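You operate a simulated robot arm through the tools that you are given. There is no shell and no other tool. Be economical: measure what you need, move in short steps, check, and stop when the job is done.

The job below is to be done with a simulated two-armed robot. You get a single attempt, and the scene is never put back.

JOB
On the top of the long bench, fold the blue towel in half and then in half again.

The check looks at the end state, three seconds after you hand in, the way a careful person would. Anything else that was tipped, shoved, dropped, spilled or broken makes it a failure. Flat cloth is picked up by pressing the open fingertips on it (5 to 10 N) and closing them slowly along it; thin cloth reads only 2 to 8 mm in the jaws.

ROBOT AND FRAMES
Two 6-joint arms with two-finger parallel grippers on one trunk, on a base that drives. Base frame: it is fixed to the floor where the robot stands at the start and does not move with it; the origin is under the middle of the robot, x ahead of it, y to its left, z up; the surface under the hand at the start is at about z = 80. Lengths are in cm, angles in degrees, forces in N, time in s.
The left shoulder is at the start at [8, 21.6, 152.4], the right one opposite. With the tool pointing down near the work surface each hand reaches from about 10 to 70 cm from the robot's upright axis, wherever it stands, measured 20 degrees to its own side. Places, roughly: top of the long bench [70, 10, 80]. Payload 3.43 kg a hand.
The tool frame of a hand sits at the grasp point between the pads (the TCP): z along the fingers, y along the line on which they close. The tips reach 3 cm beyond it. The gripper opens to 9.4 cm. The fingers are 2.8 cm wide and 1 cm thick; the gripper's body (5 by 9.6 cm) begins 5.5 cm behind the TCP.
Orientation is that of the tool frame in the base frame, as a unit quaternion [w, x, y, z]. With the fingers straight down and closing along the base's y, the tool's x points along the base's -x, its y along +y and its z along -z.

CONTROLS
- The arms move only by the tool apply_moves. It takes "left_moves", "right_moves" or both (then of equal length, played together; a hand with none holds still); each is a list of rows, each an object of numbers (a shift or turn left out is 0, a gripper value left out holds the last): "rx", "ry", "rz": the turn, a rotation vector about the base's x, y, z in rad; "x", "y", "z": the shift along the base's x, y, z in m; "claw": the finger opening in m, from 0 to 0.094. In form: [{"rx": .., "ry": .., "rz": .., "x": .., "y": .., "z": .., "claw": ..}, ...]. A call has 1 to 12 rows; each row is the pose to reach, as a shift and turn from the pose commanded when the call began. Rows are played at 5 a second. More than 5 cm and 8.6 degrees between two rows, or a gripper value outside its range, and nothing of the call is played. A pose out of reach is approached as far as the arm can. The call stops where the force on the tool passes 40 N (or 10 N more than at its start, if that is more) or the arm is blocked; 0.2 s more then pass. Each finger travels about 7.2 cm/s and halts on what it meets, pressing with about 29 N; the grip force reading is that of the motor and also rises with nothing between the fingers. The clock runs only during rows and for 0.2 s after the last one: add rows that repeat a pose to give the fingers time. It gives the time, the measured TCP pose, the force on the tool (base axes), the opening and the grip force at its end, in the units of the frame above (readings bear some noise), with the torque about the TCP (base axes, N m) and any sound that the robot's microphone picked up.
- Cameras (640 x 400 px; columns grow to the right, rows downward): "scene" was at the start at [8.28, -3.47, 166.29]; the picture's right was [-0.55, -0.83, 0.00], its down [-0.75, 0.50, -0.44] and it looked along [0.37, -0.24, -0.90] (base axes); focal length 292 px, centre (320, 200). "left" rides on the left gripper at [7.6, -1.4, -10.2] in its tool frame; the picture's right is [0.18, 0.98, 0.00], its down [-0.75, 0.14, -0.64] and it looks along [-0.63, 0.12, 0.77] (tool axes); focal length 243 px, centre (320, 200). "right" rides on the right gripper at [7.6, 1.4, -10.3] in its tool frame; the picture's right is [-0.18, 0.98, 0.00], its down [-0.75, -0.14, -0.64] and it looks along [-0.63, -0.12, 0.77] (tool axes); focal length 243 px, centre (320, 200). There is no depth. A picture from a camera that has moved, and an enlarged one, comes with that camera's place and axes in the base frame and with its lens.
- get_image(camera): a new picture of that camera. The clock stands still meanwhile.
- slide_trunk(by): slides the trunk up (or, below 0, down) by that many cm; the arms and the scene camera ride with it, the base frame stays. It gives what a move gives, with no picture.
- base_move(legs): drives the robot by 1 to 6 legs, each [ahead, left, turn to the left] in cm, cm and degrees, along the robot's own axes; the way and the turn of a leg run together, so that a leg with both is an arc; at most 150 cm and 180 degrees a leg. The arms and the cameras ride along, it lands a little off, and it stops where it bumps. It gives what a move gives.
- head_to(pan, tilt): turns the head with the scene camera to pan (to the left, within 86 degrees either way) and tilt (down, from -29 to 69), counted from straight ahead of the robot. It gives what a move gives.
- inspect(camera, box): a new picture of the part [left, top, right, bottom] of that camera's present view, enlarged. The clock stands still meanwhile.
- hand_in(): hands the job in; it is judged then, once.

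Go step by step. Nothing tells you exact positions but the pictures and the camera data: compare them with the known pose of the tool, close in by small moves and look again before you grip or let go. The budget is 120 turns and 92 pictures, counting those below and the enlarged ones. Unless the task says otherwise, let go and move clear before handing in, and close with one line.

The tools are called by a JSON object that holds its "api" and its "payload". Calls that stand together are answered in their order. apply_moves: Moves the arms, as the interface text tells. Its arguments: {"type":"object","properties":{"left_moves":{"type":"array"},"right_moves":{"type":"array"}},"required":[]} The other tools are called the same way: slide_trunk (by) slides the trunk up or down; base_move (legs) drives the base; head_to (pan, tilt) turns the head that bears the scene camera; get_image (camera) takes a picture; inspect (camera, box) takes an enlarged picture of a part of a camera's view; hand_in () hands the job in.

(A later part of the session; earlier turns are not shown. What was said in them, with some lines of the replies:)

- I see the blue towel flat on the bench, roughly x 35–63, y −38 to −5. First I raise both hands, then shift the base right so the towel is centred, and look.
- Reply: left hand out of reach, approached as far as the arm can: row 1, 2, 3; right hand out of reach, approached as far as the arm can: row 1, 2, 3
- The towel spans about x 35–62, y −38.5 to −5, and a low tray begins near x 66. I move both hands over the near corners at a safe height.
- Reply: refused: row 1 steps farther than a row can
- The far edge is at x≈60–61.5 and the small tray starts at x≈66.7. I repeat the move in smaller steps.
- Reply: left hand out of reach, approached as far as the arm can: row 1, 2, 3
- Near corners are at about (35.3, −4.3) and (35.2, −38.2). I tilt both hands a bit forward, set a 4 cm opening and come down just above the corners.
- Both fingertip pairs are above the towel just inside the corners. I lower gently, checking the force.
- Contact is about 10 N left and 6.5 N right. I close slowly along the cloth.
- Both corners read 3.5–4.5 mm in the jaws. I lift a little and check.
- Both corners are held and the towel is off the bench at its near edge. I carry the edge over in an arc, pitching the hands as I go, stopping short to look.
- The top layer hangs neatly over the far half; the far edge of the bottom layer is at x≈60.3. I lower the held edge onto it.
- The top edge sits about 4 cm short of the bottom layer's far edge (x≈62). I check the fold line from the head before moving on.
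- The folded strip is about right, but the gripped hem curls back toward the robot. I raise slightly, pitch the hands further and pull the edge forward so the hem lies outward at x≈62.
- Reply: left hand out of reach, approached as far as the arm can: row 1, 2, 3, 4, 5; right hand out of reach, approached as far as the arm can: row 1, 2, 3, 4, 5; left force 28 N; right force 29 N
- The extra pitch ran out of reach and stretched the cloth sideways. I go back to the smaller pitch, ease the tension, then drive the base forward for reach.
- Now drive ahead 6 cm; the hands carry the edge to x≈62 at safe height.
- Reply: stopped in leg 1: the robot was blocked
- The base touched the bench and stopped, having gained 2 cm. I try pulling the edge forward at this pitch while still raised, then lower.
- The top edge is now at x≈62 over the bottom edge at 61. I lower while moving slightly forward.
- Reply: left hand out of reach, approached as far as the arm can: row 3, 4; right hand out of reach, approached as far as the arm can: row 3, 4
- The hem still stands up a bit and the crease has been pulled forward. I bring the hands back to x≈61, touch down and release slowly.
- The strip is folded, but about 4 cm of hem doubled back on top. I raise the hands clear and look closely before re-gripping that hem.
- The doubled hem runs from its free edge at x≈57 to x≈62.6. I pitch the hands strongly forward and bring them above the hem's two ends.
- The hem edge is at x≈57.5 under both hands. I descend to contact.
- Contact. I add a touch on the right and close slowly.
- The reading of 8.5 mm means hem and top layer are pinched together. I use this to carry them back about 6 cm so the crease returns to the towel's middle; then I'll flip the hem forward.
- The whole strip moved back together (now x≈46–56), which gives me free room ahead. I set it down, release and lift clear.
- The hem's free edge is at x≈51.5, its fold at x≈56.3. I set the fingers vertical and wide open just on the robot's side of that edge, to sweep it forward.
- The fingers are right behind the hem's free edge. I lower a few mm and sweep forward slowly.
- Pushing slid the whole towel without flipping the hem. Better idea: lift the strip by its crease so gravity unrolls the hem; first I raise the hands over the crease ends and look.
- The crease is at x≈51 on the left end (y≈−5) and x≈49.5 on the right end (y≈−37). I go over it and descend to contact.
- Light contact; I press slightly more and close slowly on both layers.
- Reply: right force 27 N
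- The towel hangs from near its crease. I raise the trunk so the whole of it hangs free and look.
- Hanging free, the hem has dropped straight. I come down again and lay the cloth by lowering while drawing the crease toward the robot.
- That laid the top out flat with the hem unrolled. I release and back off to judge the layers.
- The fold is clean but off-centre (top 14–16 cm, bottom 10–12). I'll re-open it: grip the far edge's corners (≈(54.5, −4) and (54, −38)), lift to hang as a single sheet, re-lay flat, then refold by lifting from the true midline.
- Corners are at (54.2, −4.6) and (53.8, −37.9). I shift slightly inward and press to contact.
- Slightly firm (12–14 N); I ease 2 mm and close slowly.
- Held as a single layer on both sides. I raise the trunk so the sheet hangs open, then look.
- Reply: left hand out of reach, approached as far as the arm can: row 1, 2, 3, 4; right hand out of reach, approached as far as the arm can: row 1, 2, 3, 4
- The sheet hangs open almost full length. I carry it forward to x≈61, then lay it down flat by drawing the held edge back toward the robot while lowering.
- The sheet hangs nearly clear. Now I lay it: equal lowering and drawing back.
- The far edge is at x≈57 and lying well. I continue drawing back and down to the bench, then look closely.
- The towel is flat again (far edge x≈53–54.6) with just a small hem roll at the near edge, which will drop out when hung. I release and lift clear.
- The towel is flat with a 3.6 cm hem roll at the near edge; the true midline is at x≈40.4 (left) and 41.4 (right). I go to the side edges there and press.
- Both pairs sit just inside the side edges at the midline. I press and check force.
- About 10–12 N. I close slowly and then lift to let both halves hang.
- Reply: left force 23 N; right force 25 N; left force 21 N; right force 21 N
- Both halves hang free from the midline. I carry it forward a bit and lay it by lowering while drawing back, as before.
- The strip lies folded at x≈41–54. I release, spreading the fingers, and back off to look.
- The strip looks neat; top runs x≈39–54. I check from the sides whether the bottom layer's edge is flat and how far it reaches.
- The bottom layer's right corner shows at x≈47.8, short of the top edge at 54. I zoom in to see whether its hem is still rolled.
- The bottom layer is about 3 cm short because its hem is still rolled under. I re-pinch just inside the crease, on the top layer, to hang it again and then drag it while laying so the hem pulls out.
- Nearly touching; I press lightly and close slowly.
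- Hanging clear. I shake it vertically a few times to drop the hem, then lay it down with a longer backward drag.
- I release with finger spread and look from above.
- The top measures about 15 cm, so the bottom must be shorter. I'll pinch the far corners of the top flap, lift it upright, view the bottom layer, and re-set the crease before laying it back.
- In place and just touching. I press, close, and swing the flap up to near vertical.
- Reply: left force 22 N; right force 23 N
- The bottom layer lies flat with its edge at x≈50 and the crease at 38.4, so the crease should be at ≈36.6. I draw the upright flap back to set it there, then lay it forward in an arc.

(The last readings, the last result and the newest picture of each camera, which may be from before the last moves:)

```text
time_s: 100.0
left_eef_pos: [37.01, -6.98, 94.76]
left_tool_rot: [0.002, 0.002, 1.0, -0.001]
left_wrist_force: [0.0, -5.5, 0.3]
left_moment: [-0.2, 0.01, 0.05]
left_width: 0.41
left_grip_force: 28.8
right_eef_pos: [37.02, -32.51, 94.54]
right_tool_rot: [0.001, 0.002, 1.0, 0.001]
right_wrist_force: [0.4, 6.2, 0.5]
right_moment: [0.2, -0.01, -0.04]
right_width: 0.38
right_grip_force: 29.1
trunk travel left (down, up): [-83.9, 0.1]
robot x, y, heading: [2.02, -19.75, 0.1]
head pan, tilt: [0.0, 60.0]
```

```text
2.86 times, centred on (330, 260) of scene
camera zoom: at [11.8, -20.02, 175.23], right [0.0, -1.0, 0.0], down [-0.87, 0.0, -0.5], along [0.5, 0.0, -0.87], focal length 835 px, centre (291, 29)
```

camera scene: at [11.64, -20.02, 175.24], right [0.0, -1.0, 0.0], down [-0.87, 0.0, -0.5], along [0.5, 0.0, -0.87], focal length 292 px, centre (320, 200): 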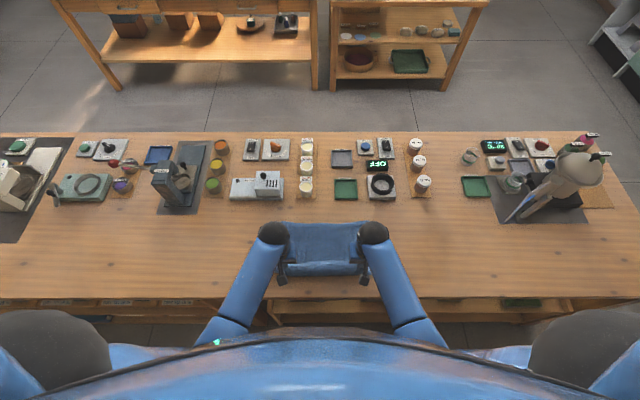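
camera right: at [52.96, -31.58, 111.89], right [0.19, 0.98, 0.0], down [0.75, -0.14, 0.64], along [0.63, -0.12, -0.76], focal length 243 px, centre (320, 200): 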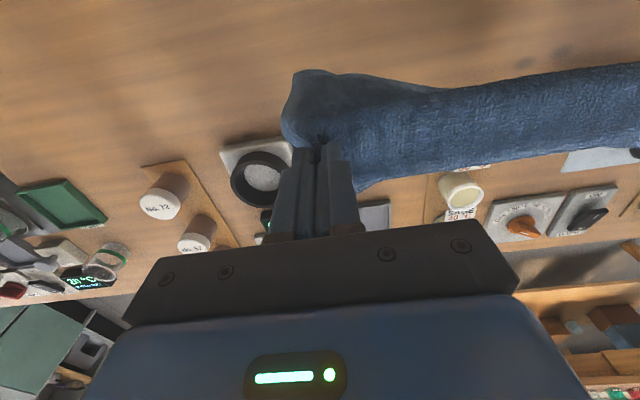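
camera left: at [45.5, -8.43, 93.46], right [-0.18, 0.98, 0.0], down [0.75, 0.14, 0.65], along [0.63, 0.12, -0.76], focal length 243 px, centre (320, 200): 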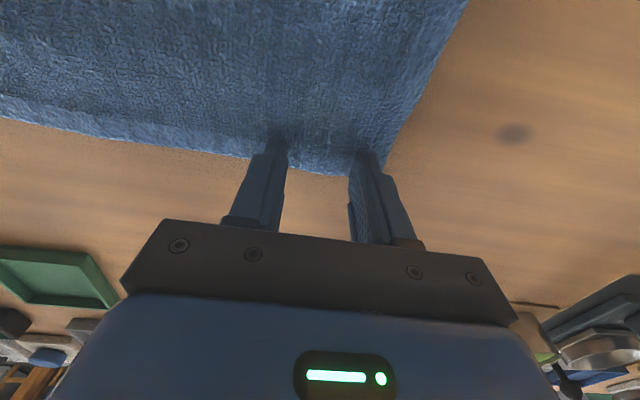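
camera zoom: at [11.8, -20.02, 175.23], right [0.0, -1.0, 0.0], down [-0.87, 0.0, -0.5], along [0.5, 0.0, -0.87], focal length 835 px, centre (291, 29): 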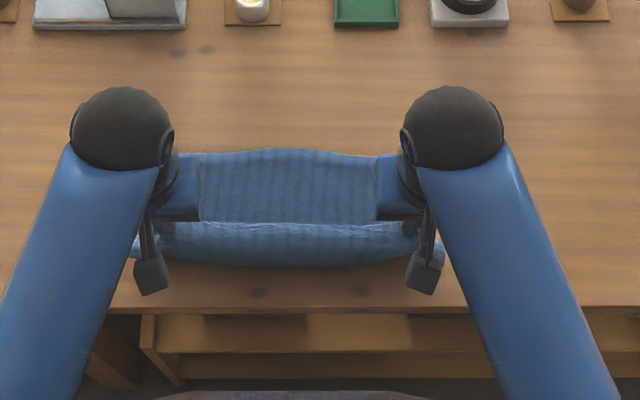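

The crease has moved to ≈36 with the bottom edge still at ≈49.7. Now the forward arc to lay the flap edge on it.

{"api": "apply_moves", "payload": {"left_moves": [{"x": 0.014, "z": 0.002}, {"x": 0.028, "z": 0.0}, {"x": 0.043, "z": -0.003}, {"x": 0.056, "z": -0.008}, {"x": 0.069, "z": -0.016}, {"x": 0.081, "z": -0.026}, {"x": 0.091, "z": -0.038}, {"x": 0.1, "z": -0.051}, {"x": 0.108, "z": -0.066}, {"x": 0.114, "z": -0.085}, {"x": 0.117, "z": -0.1}, {"x": 0.117, "z": -0.106}], "right_moves": [{"x": 0.014, "z": 0.002}, {"x": 0.028, "z": 0.0}, {"x": 0.043, "z": -0.003}, {"x": 0.056, "z": -0.008}, {"x": 0.069, "z": -0.016}, {"x": 0.081, "z": -0.026}, {"x": 0.091, "z": -0.038}, {"x": 0.1, "z": -0.051}, {"x": 0.108, "z": -0.066}, {"x": 0.114, "z": -0.085}, {"x": 0.117, "z": -0.1}, {"x": 0.117, "z": -0.105}]}}

{"api": "apply_moves", "payload": {"left_moves": [{"z": -0.004}, {"z": -0.004, "claw": 0.01}, {"z": -0.004, "claw": 0.02}, {"z": -0.004, "claw": 0.03}, {"z": -0.003, "claw": 0.04}, {"z": 0.02}, {"z": 0.05}, {"z": 0.055, "y": 0.04}, {"z": 0.055, "y": 0.08}, {"z": 0.055, "y": 0.11}], "right_moves": [{"z": -0.004}, {"z": -0.004, "claw": 0.01}, {"z": -0.004, "claw": 0.02}, {"z": -0.004, "claw": 0.03}, {"z": -0.003, "claw": 0.04}, {"z": 0.02}, {"z": 0.05}, {"z": 0.055, "y": -0.04}, {"z": 0.055, "y": -0.08}, {"z": 0.055, "y": -0.11}]}}

{"api": "inspect", "payload": {"camera": "scene", "box": [240, 210, 410, 318]}}

```text
time_s: 102.7
left_eef_pos: [48.67, -7.13, 84.05]
left_tool_rot: [0.002, 0.001, 1.0, -0.001]
left_wrist_force: [0.5, -6.1, 1.4]
left_moment: [-0.19, 0.0, 0.08]
left_width: 0.39
left_grip_force: 29.0
right_eef_pos: [48.88, -32.48, 83.98]
right_tool_rot: [0.001, 0.001, 1.0, 0.0]
right_wrist_force: [-0.8, 5.4, 0.3]
right_moment: [0.18, -0.01, -0.06]
right_width: 0.39
right_grip_force: 29.1
trunk travel left (down, up): [-83.9, 0.1]
robot x, y, heading: [2.03, -20.01, -0.3]
head pan, tilt: [0.0, 60.0]
```

```text
time_s: 104.8
left_eef_pos: [48.63, 3.88, 89.58]
left_tool_rot: [0.002, 0.001, 1.0, -0.002]
left_wrist_force: [0.2, -0.3, 0.1]
left_moment: [-0.01, 0.02, 0.01]
left_width: 3.99
left_grip_force: 0.0
right_eef_pos: [48.73, -43.38, 89.45]
right_tool_rot: [0.002, 0.0, 1.0, 0.0]
right_wrist_force: [0.3, -0.1, 0.6]
right_moment: [-0.01, -0.02, 0.01]
right_width: 3.99
right_grip_force: 0.1
trunk travel left (down, up): [-83.9, 0.1]
robot x, y, heading: [1.95, -19.9, -0.1]
head pan, tilt: [0.0, 60.0]
```

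```text
3.70 times, centred on (325, 264) of scene
camera zoom: at [11.75, -20.02, 175.23], right [0.0, -1.0, 0.0], down [-0.87, 0.0, -0.5], along [0.5, 0.0, -0.87], focal length 1082 px, centre (302, -37)
```

zoom: 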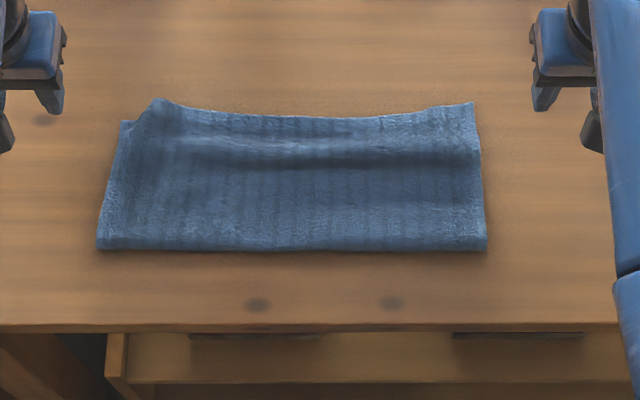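

The first fold is now clean: strip x≈37–50, y≈−36 to −2.5, midline y≈−19.3. For the second fold I bring the left hand over the far part and the right hand, pitched back, over the near part of that midline.

{"api": "apply_moves", "payload": {"left_moves": [{"y": -0.04}, {"y": -0.08}, {"y": -0.12}, {"y": -0.16}, {"y": -0.2}, {"y": -0.232, "x": -0.008}, {"y": -0.232, "x": -0.008}, {"y": -0.232, "x": -0.008}, {"y": -0.232, "x": -0.008}, {"y": -0.232, "x": -0.008, "z": -0.02}], "right_moves": [{"x": -0.04, "ry": -0.12}, {"x": -0.08, "ry": -0.24}, {"x": -0.097, "y": 0.02, "ry": -0.36}, {"x": -0.097, "y": 0.06, "ry": -0.48}, {"x": -0.097, "y": 0.1, "ry": -0.6}, {"x": -0.097, "y": 0.14, "ry": -0.6}, {"x": -0.097, "y": 0.18, "ry": -0.6}, {"x": -0.097, "y": 0.22, "ry": -0.6}, {"x": -0.097, "y": 0.241, "ry": -0.6}, {"x": -0.097, "y": 0.241, "z": -0.02, "ry": -0.6}]}}

{"api": "get_image", "payload": {"camera": "scene"}}

```text
time_s: 107.0
left_eef_pos: [48.06, -19.2, 87.57]
left_tool_rot: [0.001, 0.002, 1.0, 0.0]
left_wrist_force: [0.1, 0.0, 0.5]
left_moment: [0.03, -0.01, 0.0]
left_width: 4.0
left_grip_force: 0.0
right_eef_pos: [39.16, -19.36, 87.66]
right_tool_rot: [0.297, 0.002, 0.955, 0.0]
right_wrist_force: [0.2, -0.2, -0.1]
right_moment: [-0.01, -0.01, 0.02]
right_width: 3.99
right_grip_force: 0.1
trunk travel left (down, up): [-83.9, 0.1]
robot x, y, heading: [1.93, -20.14, -0.3]
head pan, tilt: [0.0, 60.0]
```

```text
9 pictures are left
camera scene: at [11.83, -20.05, 175.23], right [0.0, -1.0, 0.0], down [-0.87, 0.0, -0.5], along [0.5, 0.0, -0.87], focal length 292 px, centre (320, 200)
```

scene: 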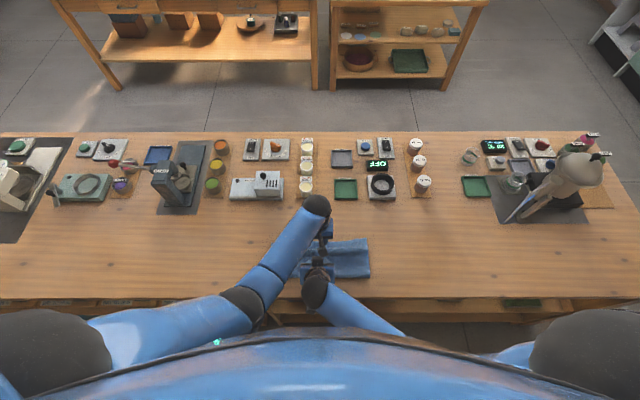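

Both hands are in place without touching. I lower them to contact.

{"api": "apply_moves", "payload": {"left_moves": [{"z": -0.02}, {"z": -0.032}, {"z": -0.036}, {"z": -0.036}], "right_moves": [{"z": -0.02}, {"z": -0.03}, {"z": -0.034}, {"z": -0.034}]}}

```text
time_s: 108.0
left_eef_pos: [47.72, -19.24, 84.08]
left_tool_rot: [0.002, 0.001, 1.0, 0.0]
left_wrist_force: [0.1, 0.1, 0.0]
left_moment: [-0.01, -0.03, -0.01]
left_width: 3.99
left_grip_force: 0.0
right_eef_pos: [39.26, -19.38, 84.26]
right_tool_rot: [0.297, 0.002, 0.955, 0.0]
right_wrist_force: [0.6, -0.9, -0.7]
right_moment: [-0.03, -0.01, 0.0]
right_width: 4.01
right_grip_force: 0.1
trunk travel left (down, up): [-83.9, 0.1]
robot x, y, heading: [2.18, -20.1, -0.0]
head pan, tilt: [0.0, 60.0]
```

{"api": "apply_moves", "payload": {"left_moves": [{"z": -0.004}, {"z": -0.006}, {"z": -0.006}], "right_moves": [{"z": -0.004}, {"z": -0.006}, {"z": -0.006}]}}

```text
time_s: 108.8
left_eef_pos: [47.9, -19.21, 83.59]
left_tool_rot: [0.002, -0.001, 1.0, -0.001]
left_wrist_force: [-0.5, 2.4, 15.8]
left_moment: [0.09, 0.01, 0.02]
left_width: 4.0
left_grip_force: 0.0
right_eef_pos: [39.1, -19.34, 83.79]
right_tool_rot: [0.299, 0.001, 0.954, 0.002]
right_wrist_force: [2.8, -0.3, 7.7]
right_moment: [-0.06, -0.11, -0.03]
right_width: 3.99
right_grip_force: 0.1
trunk travel left (down, up): [-83.9, 0.1]
robot x, y, heading: [1.96, -20.24, -0.2]
head pan, tilt: [0.0, 60.0]
```

Firm contact, which suits gripping both layers. I close slowly, then raise a little and read the widths.

{"api": "apply_moves", "payload": {"left_moves": [{"claw": 0.038}, {"claw": 0.034}, {"claw": 0.03}, {"claw": 0.026}, {"claw": 0.022}, {"claw": 0.018}, {"claw": 0.014}, {"claw": 0.01}, {"claw": 0.006}, {"claw": 0.002}, {"claw": 0.0}, {"claw": 0.0}], "right_moves": [{"claw": 0.038, "z": -0.002}, {"claw": 0.034, "z": -0.002}, {"claw": 0.03, "z": -0.002}, {"claw": 0.026, "z": -0.002}, {"claw": 0.022, "z": -0.002}, {"claw": 0.018, "z": -0.002}, {"claw": 0.014, "z": -0.002}, {"claw": 0.01, "z": -0.002}, {"claw": 0.006, "z": -0.002}, {"claw": 0.002, "z": -0.002}, {"claw": 0.0, "z": -0.002}, {"claw": 0.0, "z": -0.002}]}}

{"api": "apply_moves", "payload": {"left_moves": [{"z": 0.02}, {"z": 0.04}, {"z": 0.05}], "right_moves": [{"z": 0.02}, {"z": 0.04}, {"z": 0.05}]}}

{"api": "inspect", "payload": {"camera": "scene", "box": [250, 200, 410, 310]}}

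```text
time_s: 111.5
left_eef_pos: [47.57, -19.24, 83.59]
left_tool_rot: [0.003, 0.0, 1.0, 0.0]
left_wrist_force: [-1.6, -0.4, 19.8]
left_moment: [0.02, 0.07, -0.03]
left_width: 0.92
left_grip_force: 29.2
right_eef_pos: [38.93, -19.31, 83.74]
right_tool_rot: [0.3, 0.002, 0.954, 0.001]
right_wrist_force: [4.4, -0.4, 28.5]
right_moment: [-0.07, -0.33, -0.07]
right_width: 0.76
right_grip_force: 28.8
trunk travel left (down, up): [-83.9, 0.1]
robot x, y, heading: [1.85, -20.14, 0.0]
head pan, tilt: [0.0, 60.0]
```

```text
time_s: 112.2
left_eef_pos: [47.78, -19.25, 88.3]
left_tool_rot: [0.001, 0.001, 1.0, -0.001]
left_wrist_force: [-1.5, -0.3, -0.1]
left_moment: [0.02, 0.03, -0.01]
left_width: 0.82
left_grip_force: 28.7
right_eef_pos: [39.04, -19.36, 88.47]
right_tool_rot: [0.297, 0.001, 0.955, 0.0]
right_wrist_force: [0.6, -0.3, 0.0]
right_moment: [-0.01, -0.05, -0.03]
right_width: 0.73
right_grip_force: 28.5
trunk travel left (down, up): [-83.9, 0.1]
robot x, y, heading: [2.0, -19.89, -0.2]
head pan, tilt: [0.0, 60.0]
```

```text
3.64 times, centred on (330, 255) of scene
camera zoom: at [11.62, -20.03, 175.23], right [0.0, -1.0, 0.0], down [-0.87, 0.0, -0.5], along [0.5, 0.0, -0.87], focal length 1063 px, centre (284, 0)
```

zoom: 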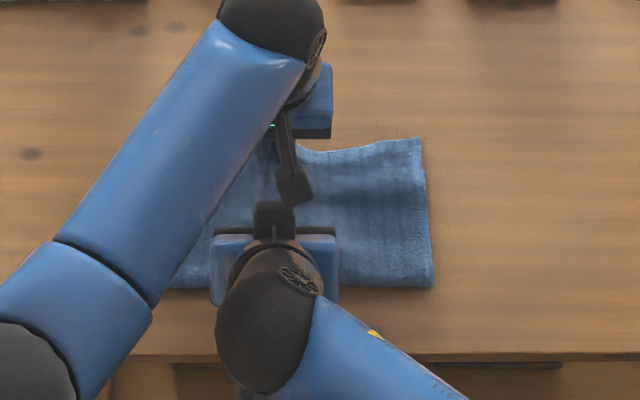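

Both hands hold both layers (8–9 mm). I raise so the legs hang free, watching reach.

{"api": "apply_moves", "payload": {"left_moves": [{"z": 0.025, "x": 0.005}, {"z": 0.05, "x": 0.015}, {"z": 0.075, "x": 0.03}, {"z": 0.1, "x": 0.045}, {"z": 0.125, "x": 0.06}, {"z": 0.135, "x": 0.06}], "right_moves": [{"z": 0.025, "x": 0.005}, {"z": 0.05, "x": 0.015}, {"z": 0.075, "x": 0.03}, {"z": 0.1, "x": 0.045}, {"z": 0.125, "x": 0.06}, {"z": 0.135, "x": 0.06}]}}

```text
time_s: 113.7
left_eef_pos: [53.87, -19.1, 101.91]
left_tool_rot: [0.001, 0.0, 1.0, -0.001]
left_wrist_force: [-0.7, 0.6, 0.1]
left_moment: [0.01, 0.05, -0.05]
left_width: 0.81
left_grip_force: 29.1
right_eef_pos: [45.04, -19.46, 102.05]
right_tool_rot: [0.297, 0.002, 0.955, 0.001]
right_wrist_force: [1.3, -0.1, -0.9]
right_moment: [0.04, -0.01, -0.04]
right_width: 0.7
right_grip_force: 29.1
trunk travel left (down, up): [-83.9, 0.1]
robot x, y, heading: [1.76, -19.78, -0.0]
head pan, tilt: [0.0, 60.0]
```

Reach is fine. I shift to the right at height, let it settle, then lower while moving left so both legs lie down to the right.

{"api": "apply_moves", "payload": {"left_moves": [{"y": -0.02}, {"y": -0.04}, {"y": -0.06}, {"y": -0.07}, {"y": -0.07}, {"y": -0.07}, {"y": -0.07, "z": -0.012}, {"y": -0.06, "z": -0.025}, {"y": -0.045, "z": -0.04}, {"y": -0.03, "z": -0.055}, {"y": -0.015, "z": -0.07}, {"y": 0.0, "z": -0.085}], "right_moves": [{"y": -0.02}, {"y": -0.04}, {"y": -0.06}, {"y": -0.07}, {"y": -0.07}, {"y": -0.07}, {"y": -0.07, "z": -0.012}, {"y": -0.06, "z": -0.025}, {"y": -0.045, "z": -0.04}, {"y": -0.03, "z": -0.055}, {"y": -0.015, "z": -0.07}, {"y": 0.0, "z": -0.085}]}}

{"api": "apply_moves", "payload": {"left_moves": [{"y": 0.017, "z": -0.018}, {"y": 0.034, "z": -0.036}, {"y": 0.05, "z": -0.053}, {"y": 0.065, "z": -0.068}, {"y": 0.078, "z": -0.08}, {"y": 0.088, "z": -0.088}], "right_moves": [{"y": 0.017, "z": -0.018}, {"y": 0.034, "z": -0.036}, {"y": 0.05, "z": -0.053}, {"y": 0.065, "z": -0.068}, {"y": 0.078, "z": -0.08}, {"y": 0.088, "z": -0.088}]}}

{"api": "inspect", "payload": {"camera": "scene", "box": [240, 190, 420, 310]}}

```text
time_s: 116.2
left_eef_pos: [53.81, -19.09, 93.34]
left_tool_rot: [0.0, 0.001, 1.0, -0.001]
left_wrist_force: [0.4, -0.1, 0.4]
left_moment: [0.03, 0.01, -0.01]
left_width: 0.85
left_grip_force: 29.3
right_eef_pos: [45.22, -19.32, 93.57]
right_tool_rot: [0.297, 0.002, 0.955, 0.0]
right_wrist_force: [2.0, 0.2, -0.8]
right_moment: [-0.02, -0.02, -0.04]
right_width: 0.71
right_grip_force: 28.7
trunk travel left (down, up): [-83.9, 0.1]
robot x, y, heading: [2.26, -19.82, 0.1]
head pan, tilt: [0.0, 60.0]
```

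```text
time_s: 117.7
left_eef_pos: [53.95, -10.51, 84.48]
left_tool_rot: [0.003, 0.001, 1.0, -0.002]
left_wrist_force: [-0.7, -1.3, 2.9]
left_moment: [-0.05, 0.0, -0.01]
left_width: 0.82
left_grip_force: 28.7
right_eef_pos: [45.16, -10.53, 84.67]
right_tool_rot: [0.298, 0.002, 0.954, 0.0]
right_wrist_force: [2.0, -2.0, 5.2]
right_moment: [-0.03, -0.04, -0.04]
right_width: 0.74
right_grip_force: 29.1
trunk travel left (down, up): [-83.9, 0.1]
robot x, y, heading: [2.27, -20.28, -0.1]
head pan, tilt: [0.0, 60.0]
```

```text
3.33 times, centred on (330, 250) of scene
camera zoom: at [11.68, -20.01, 175.26], right [0.0, -1.0, 0.0], down [-0.87, 0.0, -0.5], along [0.5, 0.0, -0.87], focal length 974 px, centre (287, 33)
```

zoom: 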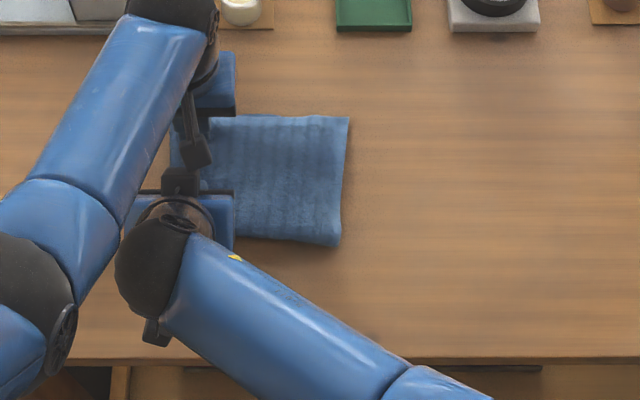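

The quarter fold is lying neatly, y≈−8 to −26. I open slowly, lift straight up and move the hands clear to their own sides.

{"api": "apply_moves", "payload": {"left_moves": [{"claw": 0.01}, {"claw": 0.018}, {"claw": 0.024}, {"claw": 0.028, "z": 0.003}, {"z": 0.02}, {"z": 0.05}, {"z": 0.08}, {"z": 0.08, "y": 0.04}, {"z": 0.08, "y": 0.08}, {"z": 0.08, "y": 0.12}, {"z": 0.08, "y": 0.16}], "right_moves": [{"claw": 0.01}, {"claw": 0.018}, {"claw": 0.024}, {"claw": 0.028, "z": 0.003}, {"z": 0.02}, {"z": 0.05}, {"z": 0.08}, {"z": 0.08, "y": -0.04}, {"z": 0.08, "y": -0.08}, {"z": 0.08, "y": -0.12}, {"z": 0.08, "y": -0.16}]}}

{"api": "apply_moves", "payload": {"right_moves": [{"y": -0.04}, {"y": -0.08}, {"y": -0.12}, {"y": -0.16}]}}

{"api": "inspect", "payload": {"camera": "scene", "box": [240, 190, 420, 310]}}

{"api": "get_image", "payload": {"camera": "right"}}

```text
time_s: 120.0
left_eef_pos: [53.85, 5.45, 92.66]
left_tool_rot: [0.002, 0.001, 1.0, -0.002]
left_wrist_force: [0.0, 0.2, -0.2]
left_moment: [-0.03, -0.03, -0.03]
left_width: 2.82
left_grip_force: 0.1
right_eef_pos: [45.26, -26.42, 92.62]
right_tool_rot: [0.298, 0.002, 0.955, 0.0]
right_wrist_force: [0.2, 0.1, 0.0]
right_moment: [-0.01, 0.0, -0.04]
right_width: 2.81
right_grip_force: 0.0
trunk travel left (down, up): [-83.9, 0.1]
robot x, y, heading: [1.72, -20.01, 0.1]
head pan, tilt: [0.0, 60.0]
```

```text
time_s: 121.0
left_eef_pos: [53.86, 5.4, 92.63]
left_tool_rot: [0.002, -0.001, 1.0, -0.002]
left_wrist_force: [-0.3, 0.5, 1.1]
left_moment: [-0.01, 0.0, -0.01]
left_width: 2.79
left_grip_force: 0.1
right_eef_pos: [45.18, -42.63, 92.58]
right_tool_rot: [0.297, 0.002, 0.955, 0.0]
right_wrist_force: [0.0, -1.2, -0.7]
right_moment: [0.02, 0.01, 0.0]
right_width: 2.79
right_grip_force: 0.1
trunk travel left (down, up): [-83.9, 0.1]
robot x, y, heading: [2.39, -20.06, 0.1]
head pan, tilt: [0.0, 60.0]
```

```text
3.33 times, centred on (330, 250) of scene
camera zoom: at [11.79, -20.04, 175.23], right [0.0, -1.0, 0.0], down [-0.87, 0.0, -0.5], along [0.5, 0.0, -0.87], focal length 974 px, centre (287, 33)
```

zoom: 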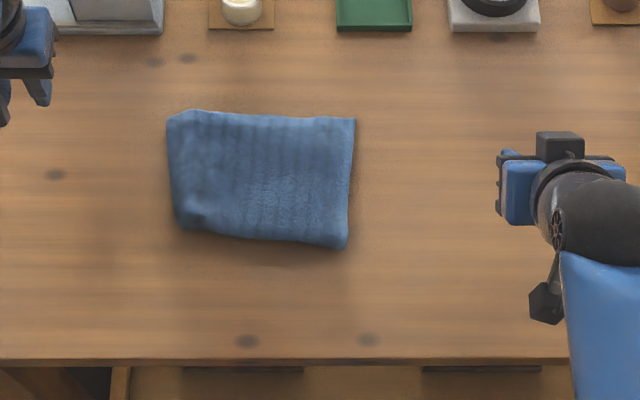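

```text
5 pictures are left
camera right: at [33.11, -41.25, 96.65], right [0.15, 0.98, 0.11], down [0.25, -0.14, 0.96], along [0.95, -0.12, -0.27], focal length 243 px, centre (320, 200)
```

right: 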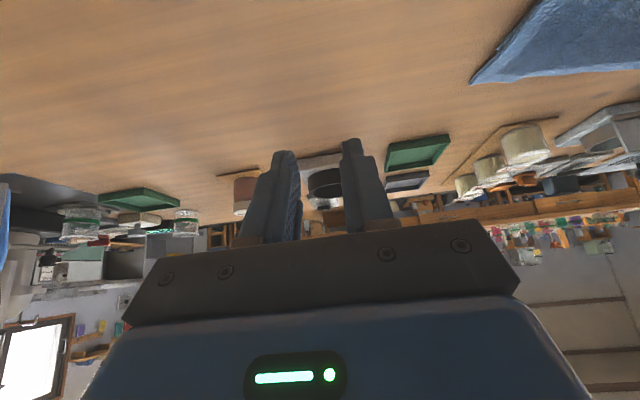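

The towel is a neat quarter, about 18 × 13 cm, its edges line up, the hands are clear and nothing else has moved. I hand in.

{"api": "hand_in", "payload": {}}

```text
The job is handed in.
```

The blue towel lies on the long bench folded in half and then in half again; the job is handed in.
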